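You operate a simulated robot arm through the tools that you are given. There is no shell and no other tool. Be economical: measure what you need, move in short steps, check, and stop when the job is done.

You are at the controls of a simulated two-armed robot. One attempt, no reset.

TASK
Take the lid off the pot that says "lids" on the long table and lay it down there.

The check looks at the end state, three seconds after you hand in, the way a careful person would. Anything else that was tipped, shoved, dropped, spilled or broken makes it a failure. A push-on lid holds only when it is set on centred and level and pressed home; a screw cap is set on level and turned clockwise until tight.

THE ROBOT
Two 7-joint arms with two-finger parallel grippers on one trunk, on a base that drives. Base frame: it is fixed to the floor where the robot stands at the start and does not move with it; the origin is under the middle of the robot, x ahead of it, y to its left, z up; the surface under the hand at the start is at about z = 0.78. Readings come in m, rad, newtons and seconds.
The left shoulder is at the start at [0.07, 0.188, 1.165], the right one opposite. With the tool pointing down near the work surface each hand reaches from about 0.28 to 0.78 m from the robot's upright axis, wherever it stands, measured 20 degrees to its own side. Payload 3.91 kg a hand.
Tool frame (each hand has its own): the origin (TCP) lies between the finger pads and is the grasp point; the fingertips stand 0.03 m ahead of it; z points along the fingers, y is the line along which they close. The gripper opens to 0.11 m. The fingers are 0.02 m wide and 0.01 m thick; the gripper's body (0.048 by 0.112 m) begins 0.055 m behind the TCP.
Orientation is that of the tool frame in the base frame, as a unit quaternion [w, x, y, z]. With the fingers straight down and closing along the base's y, the tool's x points along the base's -x, its y along +y and its z along -z.

THE INTERFACE
- The arms move only by the tool nudge_tool. It takes "left_plan", "right_plan" or both (then of equal length, played together; a hand with none holds still); each is a list of rows, each a list of 7 numbers: the shift along the tool's x, y, z in units of 100 mm (1.0 is 100 mm), then the turn, a rotation vector about the tool's x, y, z in units of 180 degrees (1.0 is 180 degrees), then the closure in counts, from 0 (fully open) to 255 (shut). In form: [[tx, ty, tz, rx, ry, rz, fingers], ...]. A call has 1 to 20 rows; each row is the pose to reach, as a shift and turn from the pose commanded when the call began, along the tool's axes at that moment. A call with a number of a shift or a turn outside -1 to 1 is refused whole. Each row takes 0.2 s and may step no farther than 0.05 m and 0.15 rad from the row before; otherwise, or with a gripper value out of range, the whole call is refused. A pose out of reach is approached as far as the arm can. The call stops where the force on the tool passes 40 N (or 10 N more than at its start, if that is more) or the arm is blocked; 0.2 s more then pass. The fingers move at their own pace (about 0.072 m/s each) and stop on an object; they squeeze with about 38 N. The grip force told is the motor's: it shows also when the fingers shut on nothing. Time passes only in rows, and 0.2 s behind the last, so rows that repeat a pose let the fingers close. The reply holds the time, the measured pose of the TCP, the force on the tool along the base axes, the opening and the grip force, in the units named above and with some noise, with the torque about the TCP (base axes, N m) and any sound that the robot's microphone picked up, and new pictures: "views" is both (left out), scene, wrist or none (wrist: the cameras of the hands that moved).
- Cameras (640 x 400 px; columns grow to the right, rows downward): "scene" is now at [0.1308, 0.0263, 1.3882]; the picture's right is [0.30, -0.95, 0.00], its down [-0.60, -0.19, -0.78] and it looks along [0.74, 0.24, -0.63] (base axes); focal length 248 px, centre (320, 200). "left" rides on the left gripper at [0.072, -0.017, -0.103] in its tool frame; the picture's right is [0.23, 0.97, 0.00], its down [-0.76, 0.18, -0.62] and it looks along [-0.61, 0.14, 0.78] (tool axes); focal length 222 px, centre (320, 200). "right" rides on the right gripper at [0.072, 0.017, -0.103] in its tool frame; the picture's right is [-0.23, 0.97, 0.00], its down [-0.76, -0.18, -0.62] and it looks along [-0.61, -0.14, 0.78] (tool axes); focal length 222 px, centre (320, 200). There is no depth. A picture from a camera that has moved, and an enlarged one, comes with that camera's place and axes in the base frame and with its lens.
- slide_trunk(by): slides the trunk up (or, below 0, down) by that many m; the arms and the scene camera ride with it, the base frame stays. It gives what a move gives, with no picture.
- base_move(legs): drives the robot by 1 to 6 legs, each [ahead, turn to the left] in m and rad, along the robot's own axes; the way and the turn of a leg run together, so that a leg with both is an arc; at most 1.5 m and 3.142 rad a leg. The arms and the cameras ride along, it lands a little off, and it stops where it bumps. It gives what a move gives, and a new picture of the scene camera.
- turn_head(pan, tilt): turns the head with the scene camera to pan (to the left, within 1.501 rad either way) and tilt (down, from -0.506 to 1.204), counted from straight ahead of the robot. It gives what a move gives, and a new picture of the scene camera.
- enlarge(camera, box): a new picture of the part [left, top, right, bottom] of that camera's present view, enlarged. The clock stands still meanwhile.
- hand_in(): hands the job in; it is judged then, once.

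Go step by step. Nothing tells you exact positions but the pictures and the camera data: compare them with the known pose of the tool, close in by small moves and look again before you grip or let go. The budget is 120 turns and 260 pictures, counting those below and the enlarged ones. Unless the task says otherwise, let go and move clear before handing in, and close with one line.

The tools are called by a JSON object that holds its "fn" and its "kwargs". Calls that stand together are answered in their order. nudge_tool: Moves the arms, as the interface text tells. Its arguments: {"type":"object","properties":{"left_plan":{"type":"array","items":{"type":"array","items":{"type":"number"}}},"right_plan":{"type":"array","items":{"type":"array","items":{"type":"number"}}},"views":{"type":"string","enum":["both","scene","wrist","none"]}},"required":[]} The other tools are called the same way: slide_trunk (by) slides the trunk up or down; base_move (legs) drives the base; turn_head (pan, tilt) turns the head that bears the scene camera; enlarge (camera, box) takes an enlarged picture of a part of a camera's view; hand_in () hands the job in.

At the start:

```text
clock: 0.0
left_ee_pos: [0.5493, 0.3152, 1.121]
left_tcp_rot: [0.0, 0.0, 1.0, 0.0]
left_force: [-1.0, 0.8, 0.1]
left_ft_torque: [0.04, 0.0, 0.01]
left_width: 0.1097
left_finger_force: 0.0
right_ee_pos: [0.3791, -0.0743, 1.1261]
right_tcp_rot: [0.0, 0.0, 1.0, -0.001]
right_force: [-0.4, 0.9, 0.8]
right_ft_torque: [0.02, 0.0, -0.01]
right_width: 0.11
right_finger_force: 0.0
trunk travel left (down, up): [-0.675, 0.265]
robot x, y, heading: [0.0006, -0.0003, 0.001]
head pan, tilt: [0.309, 0.677]
```

scene: 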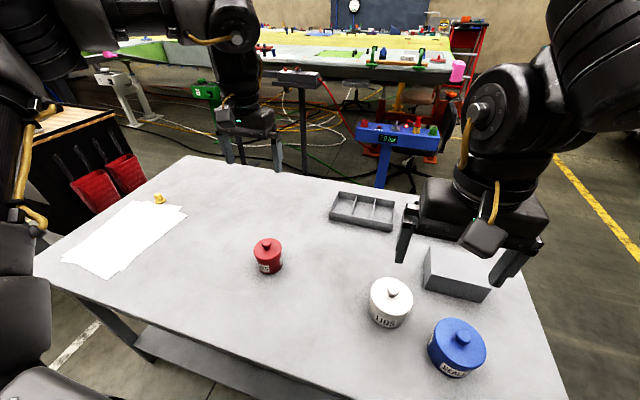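
right: 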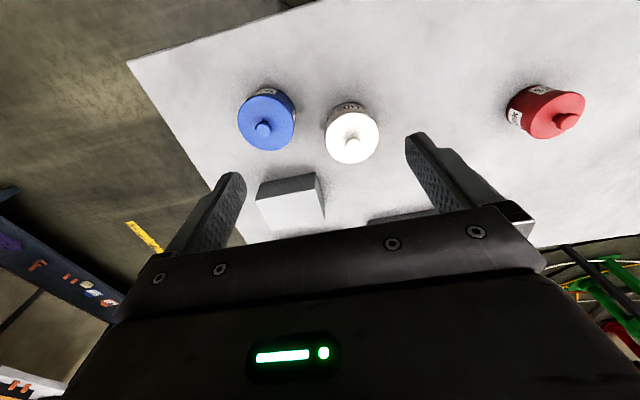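
left: 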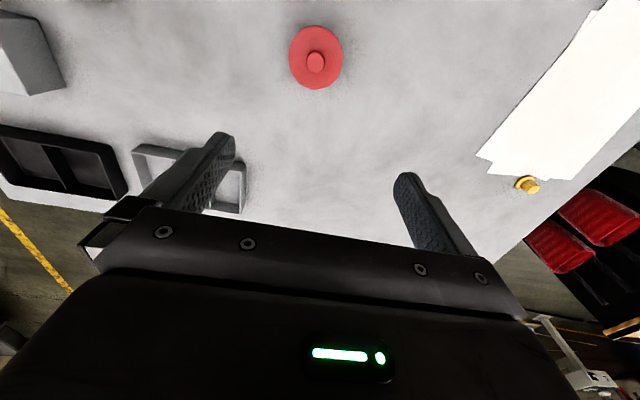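

I see three lidded pots on the table: red, white and blue. The white one seems to read "LIDS"; I'll enlarge it to check the labels.

{"fn": "enlarge", "kwargs": {"camera": "scene", "box": [340, 240, 500, 390]}}

{"fn": "enlarge", "kwargs": {"camera": "scene", "box": [230, 225, 310, 285]}}

{"fn": "enlarge", "kwargs": {"camera": "right", "box": [220, 60, 400, 180]}}

```text
2.67 times, centred on (420, 315) of scene
camera zoom: at [0.1308, 0.0263, 1.3882], right [0.3, -0.95, 0.0], down [-0.6, -0.19, -0.78], along [0.74, 0.24, -0.63], focal length 662 px, centre (53, -107)
```

zoom: 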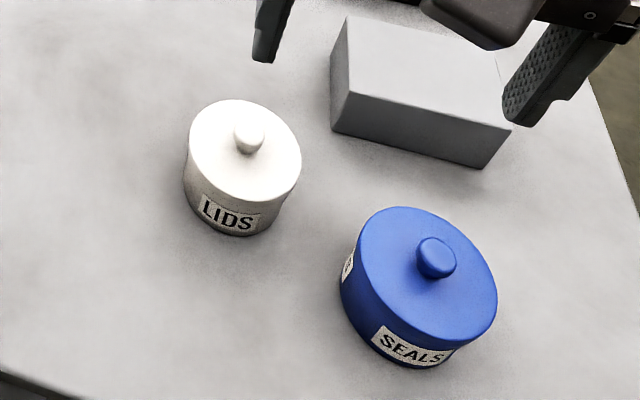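

```text
6.67 times, centred on (270, 255) of scene
camera zoom: at [0.1308, 0.0263, 1.3882], right [0.3, -0.95, 0.0], down [-0.6, -0.19, -0.78], along [0.74, 0.24, -0.63], focal length 1656 px, centre (653, -167)
```

zoom: 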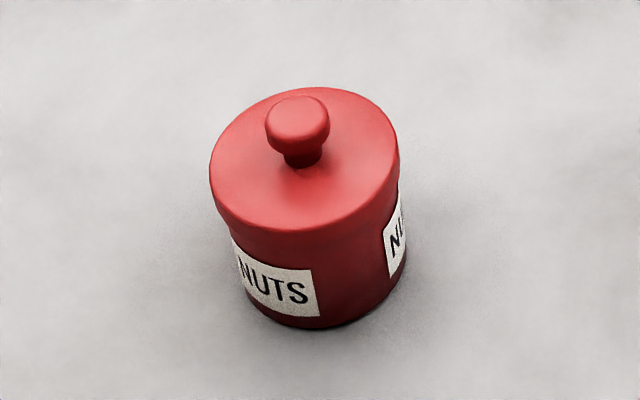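

```text
3.33 times, centred on (310, 120) of right
camera zoom: at [0.3066, -0.0576, 1.2281], right [0.23, 0.97, 0.0], down [0.76, -0.18, 0.62], along [0.61, -0.14, -0.78], focal length 740 px, centre (353, 467)
```

zoom: 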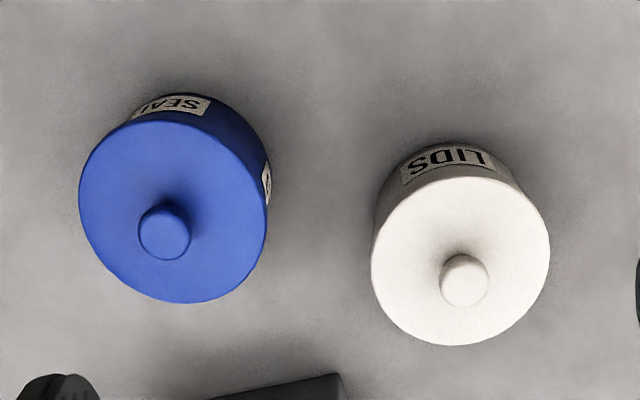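

The white pot reads "LIDS". By triangulation its knob top is near (0.484, -0.037, 0.86), so I'll bring the right hand over it, staying high.

{"fn": "nudge_tool", "kwargs": {"right_plan": [[-0.25, 0.1, 0.3, 0, 0, 0, 0], [-0.5, 0.2, 0.6, 0, 0, 0, 0], [-0.75, 0.3, 0.8, 0, 0, 0, 0], [-1.0, 0.37, 1.0, 0, 0, 0, 0], [-1.0, 0.37, 1.0, 0, 0, 0, 0]]}}

```text
clock: 1.2
left_ee_pos: [0.5485, 0.3145, 1.1216]
left_tcp_rot: [0.0, 0.001, 1.0, 0.0]
left_force: [-0.1, 0.0, 0.4]
left_ft_torque: [0.0, -0.04, 0.02]
left_width: 0.11
left_finger_force: 0.0
right_ee_pos: [0.4802, -0.036, 1.0257]
right_tcp_rot: [0.001, 0.0, 1.0, 0.0]
right_force: [0.5, -0.2, -0.1]
right_ft_torque: [0.0, -0.01, 0.01]
right_width: 0.1103
right_finger_force: 0.1
trunk travel left (down, up): [-0.675, 0.265]
robot x, y, heading: [0.0011, -0.0001, -0.001]
head pan, tilt: [0.309, 0.677]
camera scene: at [0.1297, 0.0259, 1.3884], right [0.3, -0.95, 0.0], down [-0.6, -0.19, -0.78], along [0.74, 0.24, -0.63], focal length 248 px, centre (320, 200)
camera right: at [0.4064, -0.0201, 1.129], right [0.23, 0.97, 0.0], down [0.76, -0.18, 0.62], along [0.61, -0.14, -0.78], focal length 222 px, centre (320, 200)
```

scene: 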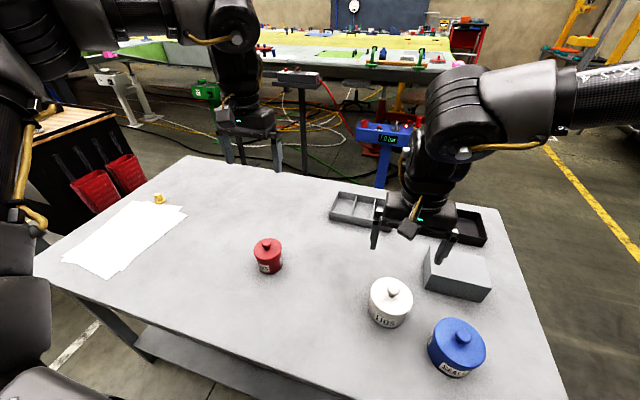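
right: 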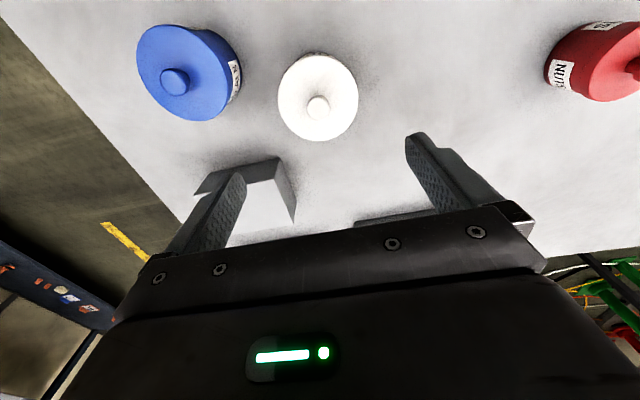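

The new ray puts the knob at (0.482, -0.038), which agrees with the first estimate. Now I'll descend to just above it and check.

{"fn": "nudge_tool", "kwargs": {"right_plan": [[-0.02, -0.02, 0.4, 0, 0, 0, 0], [-0.02, -0.02, 0.8, 0, 0, 0, 0], [-0.02, -0.02, 1.0, 0, 0, 0, 0], [-0.02, -0.02, 1.0, 0, 0, 0, 0]]}}

{"fn": "enlarge", "kwargs": {"camera": "scene", "box": [340, 220, 500, 320]}}

```text
clock: 2.2
left_ee_pos: [0.5491, 0.3156, 1.1207]
left_tcp_rot: [0.0, 0.0, 1.0, -0.001]
left_force: [0.1, 0.5, -0.2]
left_ft_torque: [0.02, 0.0, -0.02]
left_width: 0.1099
left_finger_force: 0.0
right_ee_pos: [0.4849, -0.0397, 0.9265]
right_tcp_rot: [0.0, 0.0, 1.0, 0.001]
right_force: [0.4, 0.2, -1.3]
right_ft_torque: [0.01, -0.01, 0.0]
right_width: 0.1103
right_finger_force: 0.0
trunk travel left (down, up): [-0.675, 0.265]
robot x, y, heading: [-0.0013, -0.0001, 0.006]
head pan, tilt: [0.309, 0.677]
camera scene: at [0.1309, 0.0262, 1.3882], right [0.3, -0.95, 0.0], down [-0.6, -0.19, -0.78], along [0.74, 0.24, -0.63], focal length 248 px, centre (320, 200)
camera right: at [0.4112, -0.0235, 1.0285], right [0.23, 0.97, 0.0], down [0.76, -0.18, 0.62], along [0.61, -0.14, -0.78], focal length 222 px, centre (320, 200)
```

scene: 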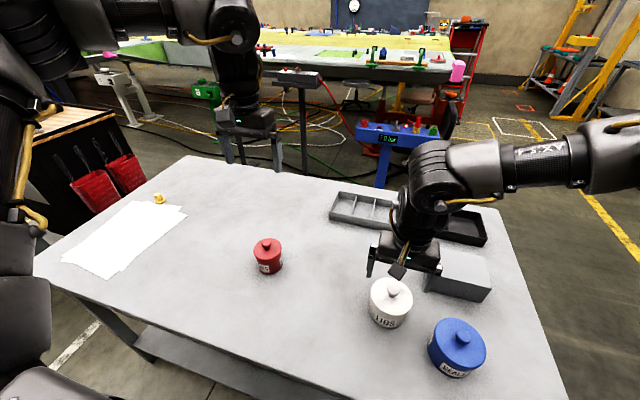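
right: 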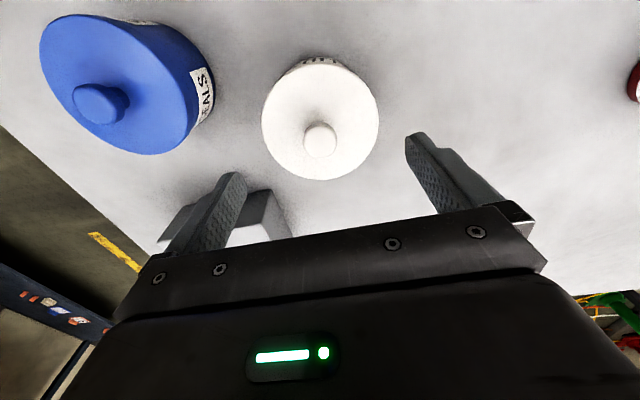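

```text
4.00 times, centred on (420, 270) of scene
camera zoom: at [0.1309, 0.0262, 1.3882], right [0.3, -0.95, 0.0], down [-0.6, -0.19, -0.78], along [0.74, 0.24, -0.63], focal length 994 px, centre (-80, -80)
```

zoom: 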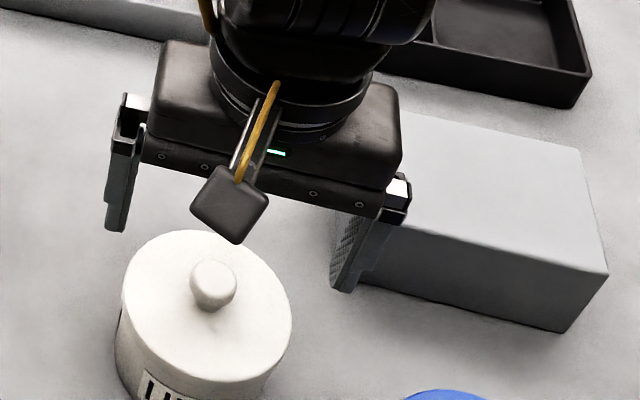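

The knob is centred under the hand, with the lid top near z≈0.835 and the knob top near 0.86. I'll half-close the fingers and lower the tips to about 0.843.

{"fn": "nudge_tool", "kwargs": {"right_plan": [[0.02, 0, 0.0, 0, 0, 0, 130], [0.02, 0, 0.1, 0, 0, 0, 130], [0.02, 0, 0.2, 0, 0, 0, 130], [0.02, 0, 0.3, 0, 0, 0, 130], [0.02, 0, 0.4, 0, 0, 0, 130], [0.02, 0, 0.48, 0, 0, 0, 130], [0.02, 0, 0.53, 0, 0, 0, 130]]}}

{"fn": "enlarge", "kwargs": {"camera": "scene", "box": [350, 240, 450, 320]}}

```text
clock: 3.7
left_ee_pos: [0.5463, 0.315, 1.1235]
left_tcp_rot: [0.003, 0.0, 1.0, 0.001]
left_force: [0.3, 0.4, 0.3]
left_ft_torque: [0.01, 0.02, 0.01]
left_width: 0.1102
left_finger_force: 0.0
right_ee_pos: [0.4805, -0.039, 0.8831]
right_tcp_rot: [0.004, 0.001, 1.0, 0.002]
right_force: [-12.2, -4.9, 30.8]
right_ft_torque: [-0.35, 0.55, -0.02]
right_width: 0.0538
right_finger_force: 0.2
trunk travel left (down, up): [-0.675, 0.265]
robot x, y, heading: [-0.0005, -0.0037, -0.004]
head pan, tilt: [0.309, 0.677]
stopped in row 7 (right hand): the force on the tool passed its limit at 49 N (the readings are from after the stop); the commanded pose is now the measured one
camera scene: at [0.127, 0.0258, 1.389], right [0.3, -0.95, 0.0], down [-0.6, -0.19, -0.78], along [0.74, 0.24, -0.62], focal length 248 px, centre (320, 200)
camera right: at [0.4066, -0.0232, 0.9845], right [0.23, 0.97, 0.0], down [0.76, -0.18, 0.63], along [0.61, -0.14, -0.78], focal length 222 px, centre (320, 200)
```

scene: 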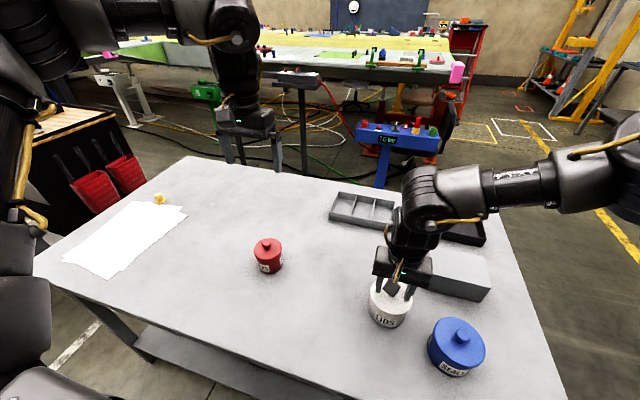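
right: 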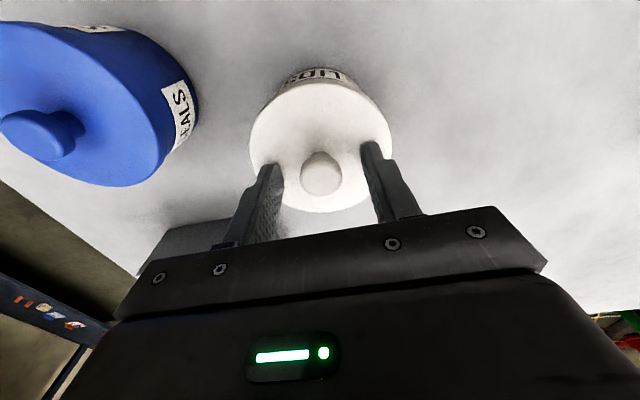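

```text
5.00 times, centred on (400, 280) of scene
camera zoom: at [0.127, 0.0258, 1.389], right [0.3, -0.95, 0.0], down [-0.6, -0.19, -0.78], along [0.74, 0.24, -0.62], focal length 1242 px, centre (-80, -200)
```

zoom: 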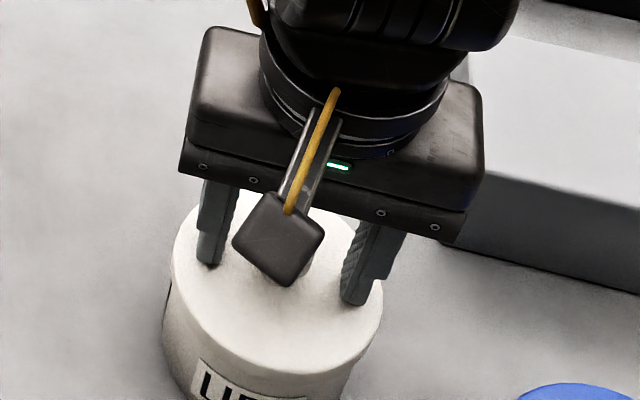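

The tips touched the lid, so its top is at about z=0.852. I'll raise 4 mm and close on the knob, which is centred between the fingers.

{"fn": "nudge_tool", "kwargs": {"right_plan": [[0, 0, -0.05, 0, 0, 0, 130], [0, 0, -0.05, 0, 0, 0, 200], [0, 0, -0.05, 0, 0, 0, 255], [0, 0, -0.05, 0, 0, 0, 255], [0, 0, -0.05, 0, 0, 0, 255], [0, 0, -0.05, 0, 0, 0, 255]]}}

{"fn": "enlarge", "kwargs": {"camera": "scene", "box": [350, 240, 450, 340]}}

```text
clock: 5.1
left_ee_pos: [0.5492, 0.3157, 1.1214]
left_tcp_rot: [0.0, 0.0, 1.0, 0.0]
left_force: [-0.1, 0.2, -0.5]
left_ft_torque: [-0.03, -0.01, 0.0]
left_width: 0.1101
left_finger_force: 0.0
right_ee_pos: [0.4832, -0.0403, 0.8852]
right_tcp_rot: [0.005, 0.001, 1.0, 0.001]
right_force: [1.0, 0.5, -0.5]
right_ft_torque: [-0.02, 0.02, 0.02]
right_width: 0.0234
right_finger_force: 38.3
trunk travel left (down, up): [-0.675, 0.265]
robot x, y, heading: [-0.0016, -0.0018, -0.001]
head pan, tilt: [0.309, 0.677]
heard: snap
camera scene: at [0.131, 0.0262, 1.3882], right [0.3, -0.95, 0.0], down [-0.6, -0.19, -0.78], along [0.74, 0.24, -0.63], focal length 248 px, centre (320, 200)
camera right: at [0.4094, -0.023, 0.9862], right [0.23, 0.97, 0.0], down [0.76, -0.18, 0.63], along [0.61, -0.14, -0.78], focal length 222 px, centre (320, 200)
```

scene: 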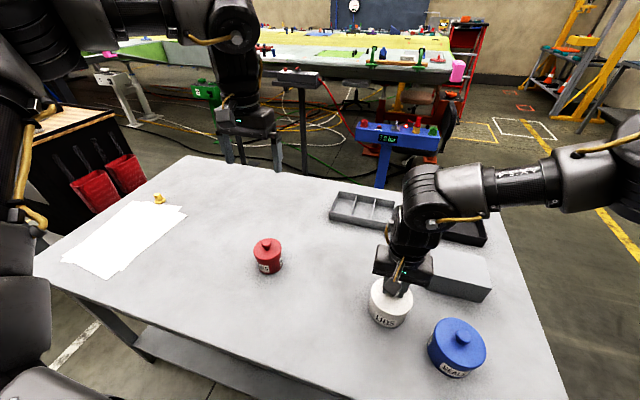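
right: 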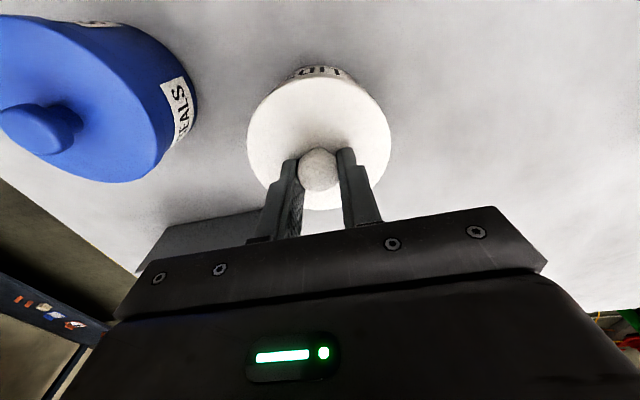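

```text
4.00 times, centred on (400, 290) of scene
camera zoom: at [0.131, 0.0262, 1.3882], right [0.3, -0.95, 0.0], down [-0.6, -0.19, -0.78], along [0.74, 0.24, -0.63], focal length 994 px, centre (0, -160)
```

zoom: 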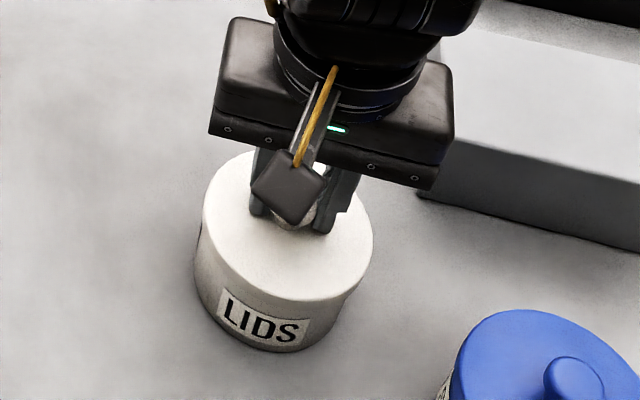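

A snap was heard, so it is probably a push-on lid, and the knob is gripped (0.023 m wide). I'll lift gently by a centimetre and see whether the pot stays down.

{"fn": "nudge_tool", "kwargs": {"right_plan": [[0, 0, -0.02, 0, 0, 0, 255], [0, 0, -0.04, 0, 0, 0, 255], [0, 0, -0.07, 0, 0, 0, 255], [0, 0, -0.1, 0, 0, 0, 255]]}}

{"fn": "enlarge", "kwargs": {"camera": "scene", "box": [350, 240, 450, 340]}}

```text
clock: 6.1
left_ee_pos: [0.5499, 0.3139, 1.1208]
left_tcp_rot: [0.001, 0.001, 1.0, 0.0]
left_force: [0.4, 0.2, 0.2]
left_ft_torque: [0.02, 0.03, -0.01]
left_width: 0.11
left_finger_force: 0.1
right_ee_pos: [0.483, -0.039, 0.8952]
right_tcp_rot: [0.004, 0.001, 1.0, 0.0]
right_force: [0.4, 0.0, -0.3]
right_ft_torque: [-0.02, 0.0, -0.01]
right_width: 0.0233
right_finger_force: 38.0
trunk travel left (down, up): [-0.675, 0.265]
robot x, y, heading: [-0.0021, 0.002, -0.002]
head pan, tilt: [0.309, 0.677]
camera scene: at [0.1308, 0.0263, 1.3882], right [0.3, -0.95, 0.0], down [-0.6, -0.19, -0.78], along [0.74, 0.24, -0.63], focal length 248 px, centre (320, 200)
camera right: at [0.409, -0.0227, 0.9962], right [0.23, 0.97, 0.0], down [0.76, -0.18, 0.63], along [0.61, -0.14, -0.78], focal length 222 px, centre (320, 200)
```

scene: 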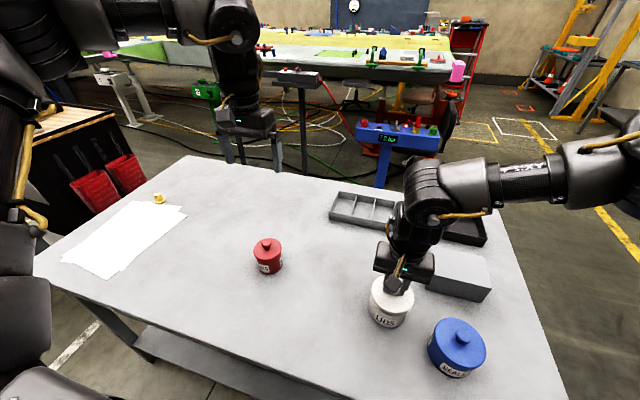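
right: 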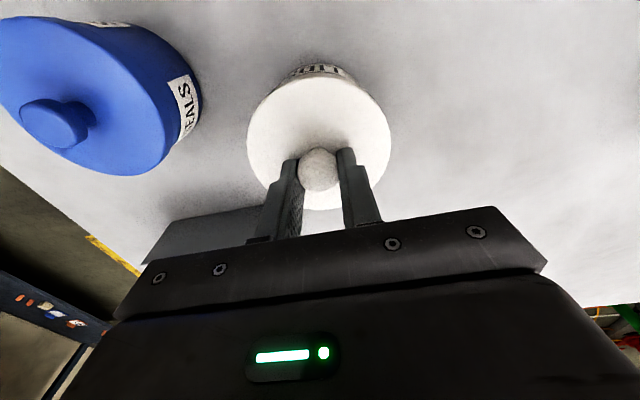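

```text
4.00 times, centred on (400, 290) of scene
camera zoom: at [0.1308, 0.0263, 1.3882], right [0.3, -0.95, 0.0], down [-0.6, -0.19, -0.78], along [0.74, 0.24, -0.63], focal length 994 px, centre (0, -160)
```

zoom: 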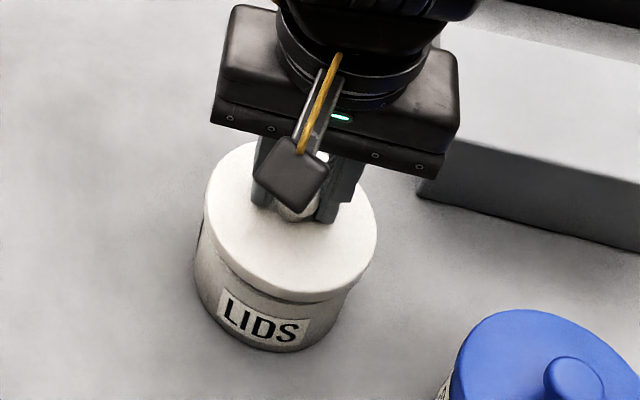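

The label stayed put while the lid rose, so it is coming off cleanly. I'll lift it well clear.

{"fn": "nudge_tool", "kwargs": {"right_plan": [[0, 0, -0.1, 0, 0, 0, 255], [0, 0, -0.2, 0, 0, 0, 255], [0, 0, -0.4, 0, 0, 0, 255], [0, 0, -0.7, 0, 0, 0, 255], [0, 0, -0.9, 0, 0, 0, 255], [0, 0, -0.9, 0, 0, 0, 255]]}}

{"fn": "enlarge", "kwargs": {"camera": "scene", "box": [340, 210, 460, 340]}}

```text
clock: 7.5
left_ee_pos: [0.5487, 0.3156, 1.1206]
left_tcp_rot: [0.0, 0.0, 1.0, 0.001]
left_force: [-0.1, -0.3, -0.4]
left_ft_torque: [0.02, 0.04, -0.03]
left_width: 0.1098
left_finger_force: 0.1
right_ee_pos: [0.4837, -0.0378, 0.9854]
right_tcp_rot: [0.004, 0.001, 1.0, 0.0]
right_force: [-0.3, -0.3, -0.8]
right_ft_torque: [0.02, 0.01, 0.02]
right_width: 0.0237
right_finger_force: 37.9
trunk travel left (down, up): [-0.675, 0.265]
robot x, y, heading: [0.0009, -0.0001, -0.007]
head pan, tilt: [0.309, 0.677]
camera scene: at [0.1313, 0.0262, 1.3882], right [0.3, -0.95, 0.0], down [-0.6, -0.19, -0.78], along [0.74, 0.24, -0.63], focal length 248 px, centre (320, 200)
camera right: at [0.4096, -0.0217, 1.0877], right [0.23, 0.97, 0.0], down [0.76, -0.18, 0.63], along [0.61, -0.14, -0.78], focal length 222 px, centre (320, 200)
```

scene: 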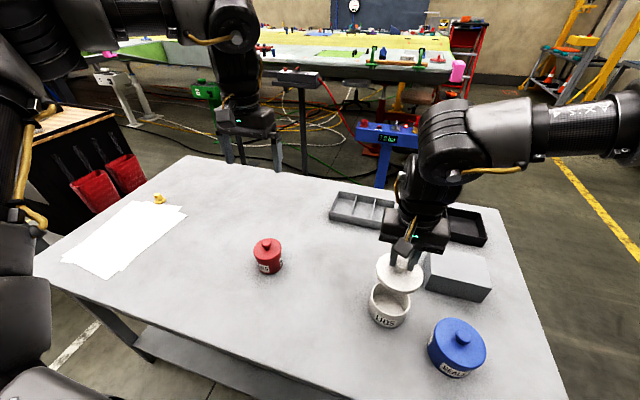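
right: 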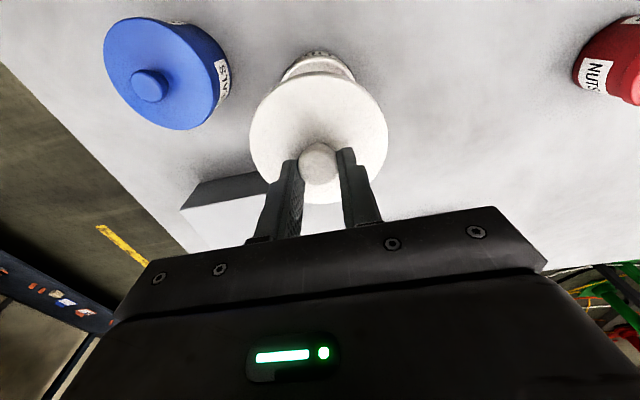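

```text
3.08 times, centred on (400, 275) of scene
camera zoom: at [0.1313, 0.0262, 1.3882], right [0.3, -0.95, 0.0], down [-0.6, -0.19, -0.78], along [0.74, 0.24, -0.63], focal length 764 px, centre (74, -31)
```

zoom: 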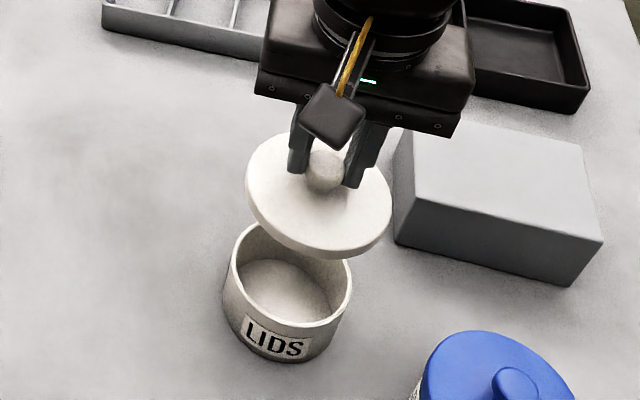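

The lid is off and the pot is undisturbed. I'll carry the lid left to the clear area around (0.44, 0.11), between the white and red pots.

{"fn": "nudge_tool", "kwargs": {"right_plan": [[0.05, 0.2, 0, 0, 0, 0, 255], [0.15, 0.4, 0, 0, 0, 0, 255], [0.25, 0.6, 0, 0, 0, 0, 255], [0.35, 0.8, 0, 0, 0, 0, 255], [0.4, 1.0, 0, 0, 0, 0, 255], [0.4, 1.0, 0, 0, 0, 0, 255]], "views": "none"}}

{"fn": "nudge_tool", "kwargs": {"right_plan": [[0, 0.2, 0, 0, 0, 0, 255], [0, 0.4, 0, 0, 0, 0, 255], [0, 0.55, 0, 0, 0, 0, 255], [0, 0.55, 0.2, 0, 0, 0, 255], [0, 0.55, 0.4, 0, 0, 0, 255], [0, 0.55, 0.6, 0, 0, 0, 255], [0, 0.55, 0.7, 0, 0, 0, 255], [0, 0.55, 0.7, 0, 0, 0, 255]]}}

{"fn": "enlarge", "kwargs": {"camera": "scene", "box": [270, 210, 430, 340]}}

```text
clock: 8.9
left_ee_pos: [0.5499, 0.3146, 1.1216]
left_tcp_rot: [0.001, 0.0, 1.0, 0.0]
left_force: [-0.7, 0.2, 0.0]
left_ft_torque: [0.02, 0.02, 0.01]
left_width: 0.11
left_finger_force: 0.0
right_ee_pos: [0.4425, 0.0612, 0.9857]
right_tcp_rot: [0.004, 0.001, 1.0, 0.002]
right_force: [0.2, -0.2, 0.2]
right_ft_torque: [-0.02, 0.01, 0.01]
right_width: 0.0237
right_finger_force: 38.4
trunk travel left (down, up): [-0.675, 0.265]
robot x, y, heading: [0.0016, 0.0023, 0.0]
head pan, tilt: [0.309, 0.677]
```

```text
clock: 10.7
left_ee_pos: [0.5478, 0.3155, 1.1211]
left_tcp_rot: [0.0, 0.0, 1.0, 0.0]
left_force: [0.2, 0.3, -0.5]
left_ft_torque: [0.0, -0.02, -0.03]
left_width: 0.1099
left_finger_force: 0.0
right_ee_pos: [0.4428, 0.1167, 0.9138]
right_tcp_rot: [0.005, 0.0, 1.0, 0.001]
right_force: [-0.1, 0.0, 0.1]
right_ft_torque: [0.01, 0.0, -0.01]
right_width: 0.0236
right_finger_force: 38.1
trunk travel left (down, up): [-0.675, 0.265]
robot x, y, heading: [-0.0013, 0.0012, 0.0]
head pan, tilt: [0.309, 0.677]
camera scene: at [0.1306, 0.0264, 1.3882], right [0.3, -0.95, 0.0], down [-0.6, -0.19, -0.78], along [0.74, 0.24, -0.63], focal length 248 px, centre (320, 200)
camera right: at [0.3689, 0.1333, 1.0154], right [0.23, 0.97, 0.0], down [0.76, -0.18, 0.63], along [0.61, -0.14, -0.78], focal length 222 px, centre (320, 200)
```

scene: 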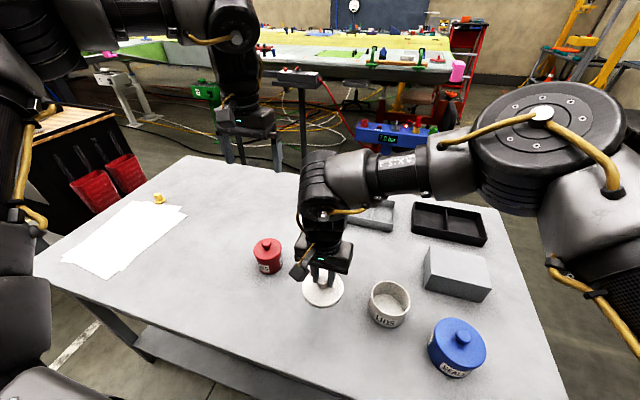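
right: 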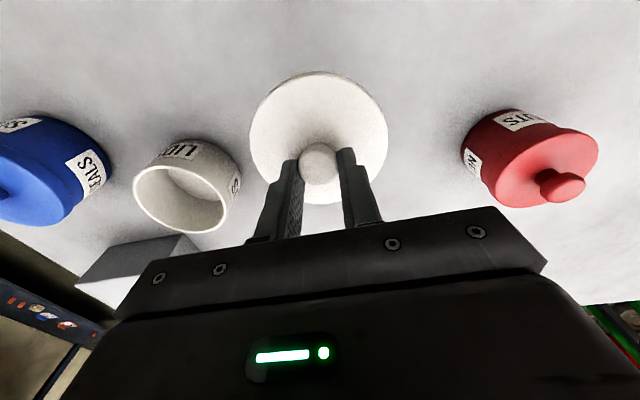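

```text
3.08 times, centred on (350, 275) of scene
camera zoom: at [0.1306, 0.0264, 1.3882], right [0.3, -0.95, 0.0], down [-0.6, -0.19, -0.78], along [0.74, 0.24, -0.63], focal length 764 px, centre (228, -31)
```

zoom: 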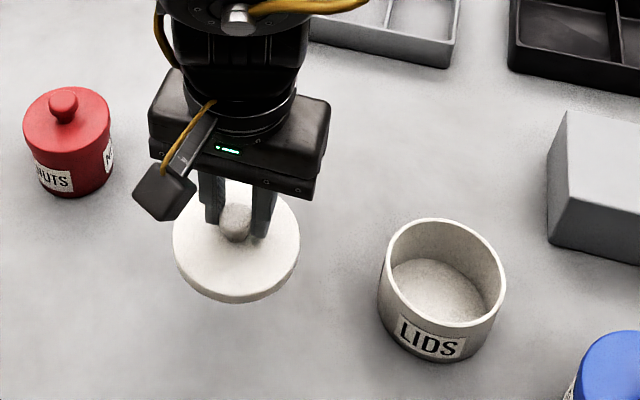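

The spot is clear. I'll lower most of the way now, then finish in small steps until it touches.

{"fn": "nudge_tool", "kwargs": {"right_plan": [[0, 0, 0.2, 0, 0, 0, 255], [0, 0, 0.4, 0, 0, 0, 255], [0, 0, 0.55, 0, 0, 0, 255], [0, 0, 0.6, 0, 0, 0, 255], [0, 0, 0.6, 0, 0, 0, 255]]}}

{"fn": "enlarge", "kwargs": {"camera": "scene", "box": [270, 230, 400, 340]}}

```text
clock: 11.9
left_ee_pos: [0.5486, 0.3147, 1.1206]
left_tcp_rot: [0.0, 0.001, 1.0, 0.001]
left_force: [0.2, 0.3, 0.6]
left_ft_torque: [0.02, -0.01, 0.03]
left_width: 0.11
left_finger_force: 0.1
right_ee_pos: [0.4437, 0.1177, 0.8539]
right_tcp_rot: [0.005, 0.0, 1.0, 0.001]
right_force: [0.6, -0.1, -0.6]
right_ft_torque: [0.0, 0.03, 0.03]
right_width: 0.024
right_finger_force: 38.4
trunk travel left (down, up): [-0.675, 0.265]
robot x, y, heading: [0.0024, 0.0015, 0.006]
head pan, tilt: [0.309, 0.677]
camera scene: at [0.1308, 0.0263, 1.3882], right [0.3, -0.95, 0.0], down [-0.6, -0.19, -0.78], along [0.74, 0.24, -0.63], focal length 248 px, centre (320, 200)
camera right: at [0.3697, 0.1334, 0.9547], right [0.23, 0.97, 0.0], down [0.76, -0.18, 0.63], along [0.61, -0.14, -0.78], focal length 222 px, centre (320, 200)
```

scene: 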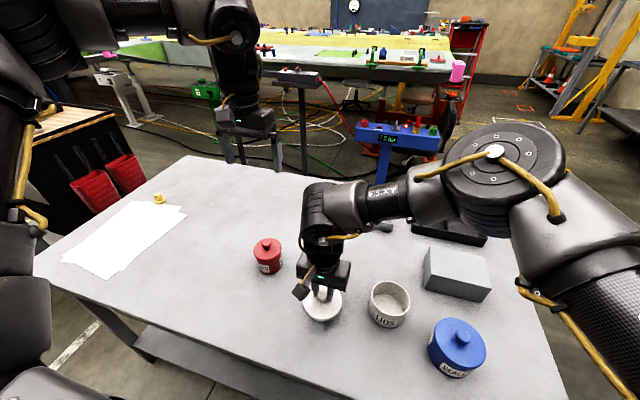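
right: 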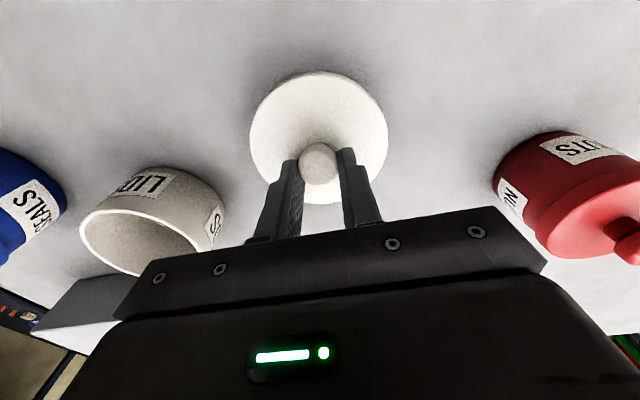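

```text
3.64 times, centred on (335, 285) of scene
camera zoom: at [0.1308, 0.0263, 1.3882], right [0.3, -0.95, 0.0], down [-0.6, -0.19, -0.78], along [0.74, 0.24, -0.63], focal length 904 px, centre (266, -109)
```

zoom: 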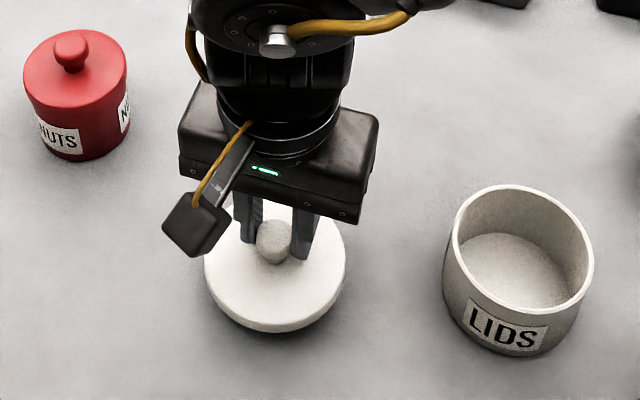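

The lid hangs about 2 cm above the table. Lowering in 2 mm steps.

{"fn": "nudge_tool", "kwargs": {"right_plan": [[0, 0, 0.03, 0, 0, 0, 255], [0, 0, 0.06, 0, 0, 0, 255], [0, 0, 0.09, 0, 0, 0, 255], [0, 0, 0.12, 0, 0, 0, 255], [0, 0, 0.12, 0, 0, 0, 255]], "views": "none"}}

{"fn": "enlarge", "kwargs": {"camera": "scene", "box": [270, 230, 400, 340]}}

```text
clock: 13.1
left_ee_pos: [0.5483, 0.3151, 1.1214]
left_tcp_rot: [0.0, 0.0, 1.0, 0.0]
left_force: [0.2, 0.2, -0.7]
left_ft_torque: [0.01, -0.01, -0.01]
left_width: 0.1101
left_finger_force: 0.1
right_ee_pos: [0.444, 0.1159, 0.8426]
right_tcp_rot: [0.005, 0.001, 1.0, 0.001]
right_force: [0.4, -0.2, 0.0]
right_ft_torque: [-0.03, -0.03, 0.01]
right_width: 0.0238
right_finger_force: 38.2
trunk travel left (down, up): [-0.675, 0.265]
robot x, y, heading: [0.0015, -0.0016, 0.005]
head pan, tilt: [0.309, 0.677]
```

```text
3.64 times, centred on (335, 285) of scene
camera zoom: at [0.1308, 0.0263, 1.3882], right [0.3, -0.95, 0.0], down [-0.6, -0.19, -0.78], along [0.74, 0.24, -0.63], focal length 904 px, centre (266, -109)
```

zoom: 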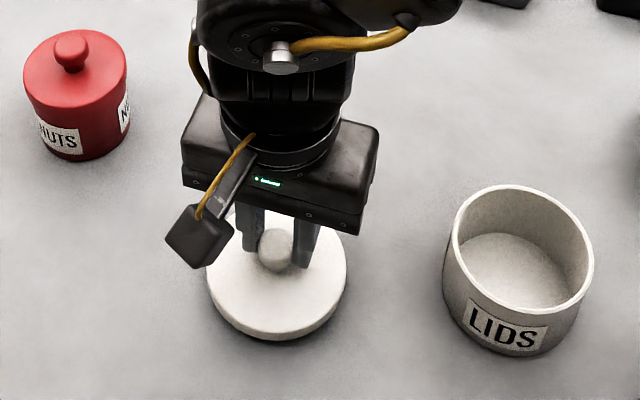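

Almost down, with no contact force yet. Continuing in small steps.

{"fn": "nudge_tool", "kwargs": {"right_plan": [[0, 0, 0.02, 0, 0, 0, 255], [0, 0, 0.04, 0, 0, 0, 255], [0, 0, 0.06, 0, 0, 0, 255], [0, 0, 0.06, 0, 0, 0, 255]], "views": "none"}}

{"fn": "enlarge", "kwargs": {"camera": "scene", "box": [290, 260, 360, 340]}}

```text
clock: 14.1
left_ee_pos: [0.549, 0.3163, 1.1211]
left_tcp_rot: [0.0, 0.0, 1.0, 0.001]
left_force: [0.4, -0.3, -0.2]
left_ft_torque: [0.01, -0.01, 0.01]
left_width: 0.1098
left_finger_force: 0.1
right_ee_pos: [0.4441, 0.1168, 0.837]
right_tcp_rot: [0.005, 0.001, 1.0, 0.001]
right_force: [0.7, -0.3, 0.4]
right_ft_torque: [0.02, -0.03, 0.03]
right_width: 0.0237
right_finger_force: 37.9
trunk travel left (down, up): [-0.675, 0.265]
robot x, y, heading: [-0.0015, 0.0018, -0.003]
head pan, tilt: [0.309, 0.677]
```

```text
5.00 times, centred on (325, 300) of scene
camera zoom: at [0.1309, 0.0264, 1.3882], right [0.3, -0.95, 0.0], down [-0.6, -0.19, -0.78], along [0.74, 0.24, -0.63], focal length 1242 px, centre (295, -300)
```

zoom: 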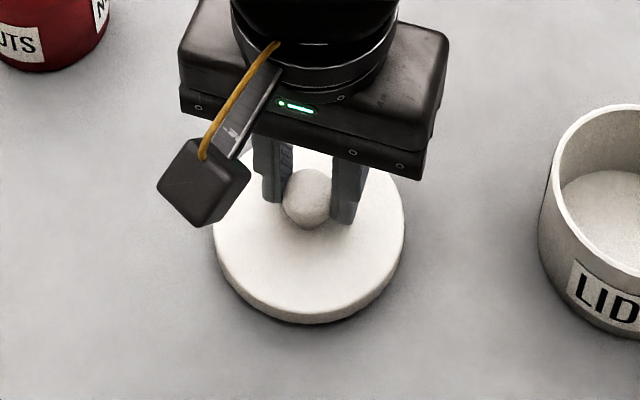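

Still no contact force, so I'll go on down.

{"fn": "nudge_tool", "kwargs": {"right_plan": [[0, 0, 0.02, 0, 0, 0, 255], [0, 0, 0.04, 0, 0, 0, 255], [0, 0, 0.06, 0, 0, 0, 255], [0, 0, 0.06, 0, 0, 0, 255]], "views": "none"}}

{"fn": "enlarge", "kwargs": {"camera": "scene", "box": [290, 260, 360, 340]}}

```text
clock: 15.1
left_ee_pos: [0.5485, 0.3145, 1.1216]
left_tcp_rot: [0.0, 0.0, 1.0, 0.001]
left_force: [0.9, -0.2, -0.4]
left_ft_torque: [-0.02, -0.01, 0.0]
left_width: 0.1098
left_finger_force: 0.0
right_ee_pos: [0.446, 0.1153, 0.8313]
right_tcp_rot: [0.004, 0.001, 1.0, 0.002]
right_force: [0.1, -0.4, 0.8]
right_ft_torque: [-0.03, -0.04, -0.01]
right_width: 0.024
right_finger_force: 38.0
trunk travel left (down, up): [-0.675, 0.265]
robot x, y, heading: [-0.0022, -0.0065, 0.003]
head pan, tilt: [0.309, 0.677]
```

```text
5.00 times, centred on (325, 300) of scene
camera zoom: at [0.1308, 0.0263, 1.3882], right [0.3, -0.95, 0.0], down [-0.6, -0.19, -0.78], along [0.74, 0.24, -0.63], focal length 1242 px, centre (295, -300)
```

zoom: 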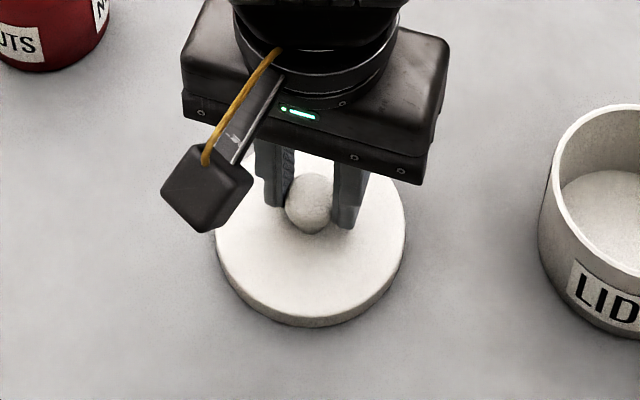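

{"fn": "nudge_tool", "kwargs": {"right_plan": [[0, 0, 0.015, 0, 0, 0, 255], [0, 0, 0.03, 0, 0, 0, 255], [0, 0, 0.03, 0, 0, 0, 255]], "views": "none"}}

{"fn": "enlarge", "kwargs": {"camera": "scene", "box": [290, 260, 360, 340]}}

```text
clock: 15.9
left_ee_pos: [0.547, 0.3145, 1.1222]
left_tcp_rot: [0.002, 0.0, 1.0, -0.001]
left_force: [0.2, 0.6, 0.2]
left_ft_torque: [0.01, 0.0, -0.03]
left_width: 0.1101
left_finger_force: 0.1
right_ee_pos: [0.4439, 0.1172, 0.8301]
right_tcp_rot: [0.006, 0.002, 1.0, 0.003]
right_force: [4.9, 1.7, 31.3]
right_ft_torque: [-0.01, 0.18, 0.0]
right_width: 0.0236
right_finger_force: 37.8
trunk travel left (down, up): [-0.675, 0.265]
robot x, y, heading: [-0.0001, -0.001, 0.004]
head pan, tilt: [0.309, 0.677]
```

```text
5.00 times, centred on (325, 300) of scene
camera zoom: at [0.1286, 0.0257, 1.3889], right [0.3, -0.95, 0.0], down [-0.6, -0.19, -0.78], along [0.74, 0.24, -0.63], focal length 1242 px, centre (295, -300)
```

zoom: 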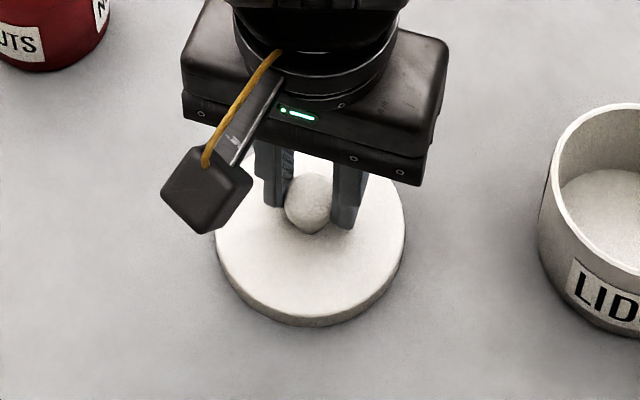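

Contact: 31 N upward, so the lid rests on the table. I'll ease off 2 mm, open to about 5 cm, and rise straight up.

{"fn": "nudge_tool", "kwargs": {"right_plan": [[0, 0, -0.02, 0, 0, 0, 255], [0, 0, -0.02, 0, 0, 0, 220], [0, 0, -0.02, 0, 0, 0, 130], [0, 0, -0.02, 0, 0, 0, 130], [0, 0, -0.02, 0, 0, 0, 130]], "views": "wrist"}}

```text
clock: 17.1
left_ee_pos: [0.5495, 0.3153, 1.1204]
left_tcp_rot: [0.0, 0.0, 1.0, 0.0]
left_force: [0.0, 0.0, 0.0]
left_ft_torque: [-0.02, 0.0, -0.01]
left_width: 0.11
left_finger_force: 0.0
right_ee_pos: [0.4448, 0.1172, 0.8299]
right_tcp_rot: [0.004, 0.001, 1.0, 0.001]
right_force: [0.0, 0.7, 0.0]
right_ft_torque: [0.0, 0.02, -0.02]
right_width: 0.054
right_finger_force: 0.1
trunk travel left (down, up): [-0.675, 0.265]
robot x, y, heading: [-0.0044, 0.0016, -0.001]
head pan, tilt: [0.309, 0.677]
camera right: at [0.3707, 0.1331, 0.9309], right [0.23, 0.97, 0.0], down [0.76, -0.18, 0.63], along [0.61, -0.14, -0.78], focal length 222 px, centre (320, 200)
```

right: 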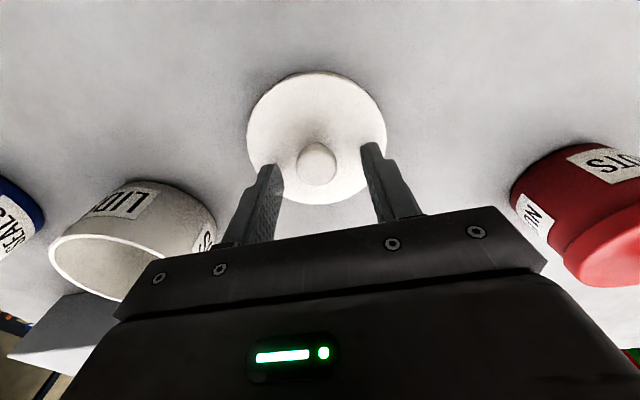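

The lid is free of the fingers. Rising straight up.

{"fn": "nudge_tool", "kwargs": {"right_plan": [[0, 0, -0.1, 0, 0, 0, 130], [0, 0, -0.3, 0, 0, 0, 130], [0, 0, -0.6, 0, 0, 0, 130], [0, 0, -1.0, 0, 0, 0, 130], [0, 0, -1.0, 0, 0, 0, 130]], "views": "none"}}

{"fn": "nudge_tool", "kwargs": {"right_plan": [[0, -0.2, -0.3, 0, 0, 0, 130], [0, -0.5, -0.6, 0, 0, 0, 130], [0, -0.7, -0.9, 0, 0, 0, 130], [0, -0.7, -0.9, 0, 0, 0, 130]]}}

{"fn": "enlarge", "kwargs": {"camera": "scene", "box": [240, 220, 500, 390]}}

```text
clock: 18.3
left_ee_pos: [0.5505, 0.3155, 1.1211]
left_tcp_rot: [0.0, 0.001, 1.0, 0.0]
left_force: [-0.9, -0.1, 0.3]
left_ft_torque: [0.02, 0.02, -0.04]
left_width: 0.11
left_finger_force: 0.1
right_ee_pos: [0.444, 0.1171, 0.9336]
right_tcp_rot: [0.004, 0.001, 1.0, 0.001]
right_force: [0.1, -0.9, 1.0]
right_ft_torque: [0.0, -0.02, 0.02]
right_width: 0.0537
right_finger_force: 0.0
trunk travel left (down, up): [-0.675, 0.265]
robot x, y, heading: [0.0043, 0.0023, 0.004]
head pan, tilt: [0.309, 0.677]
```

```text
clock: 19.3
left_ee_pos: [0.5487, 0.3155, 1.12]
left_tcp_rot: [0.0, 0.0, 1.0, 0.0]
left_force: [0.1, -0.1, 0.1]
left_ft_torque: [-0.02, -0.01, 0.01]
left_width: 0.1098
left_finger_force: 0.0
right_ee_pos: [0.4425, 0.0482, 1.019]
right_tcp_rot: [0.005, 0.001, 1.0, 0.002]
right_force: [0.5, 0.3, -0.8]
right_ft_torque: [0.0, 0.01, 0.02]
right_width: 0.0537
right_finger_force: 0.0
trunk travel left (down, up): [-0.675, 0.265]
robot x, y, heading: [0.0009, -0.0012, -0.001]
head pan, tilt: [0.309, 0.677]
camera scene: at [0.1311, 0.0269, 1.3882], right [0.3, -0.95, 0.0], down [-0.6, -0.19, -0.78], along [0.74, 0.24, -0.63], focal length 248 px, centre (320, 200)
camera right: at [0.3679, 0.0638, 1.1212], right [0.23, 0.97, 0.0], down [0.76, -0.18, 0.63], along [0.61, -0.14, -0.78], focal length 222 px, centre (320, 200)
```

scene: 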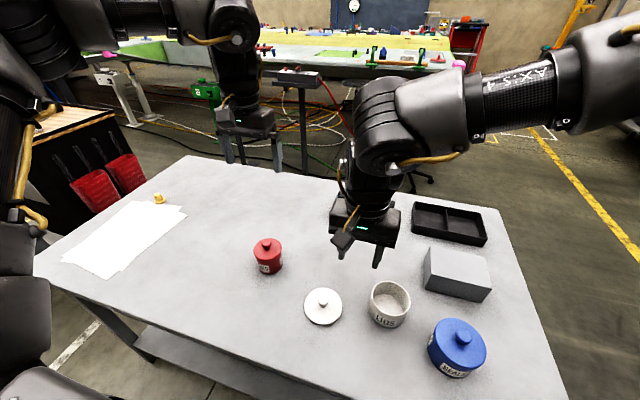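
right: 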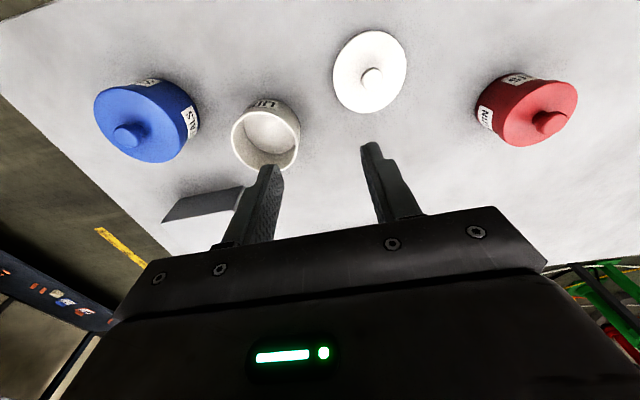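

```text
2.35 times, centred on (370, 305) of scene
camera zoom: at [0.1311, 0.0269, 1.3882], right [0.3, -0.95, 0.0], down [-0.6, -0.19, -0.78], along [0.74, 0.24, -0.63], focal length 585 px, centre (202, -47)
```

zoom: 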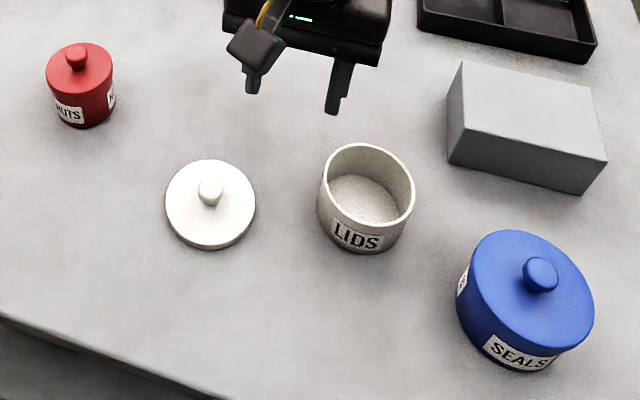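

The lid lies flat on the table, the LIDS pot stands open where it was, and nothing else was disturbed. The hand is clear, so I'm handing in.

{"fn": "hand_in", "kwargs": {}}

```text
The job is handed in.
```

I took the lid off the "LIDS" pot and laid it flat on the table beside it; nothing else was moved.
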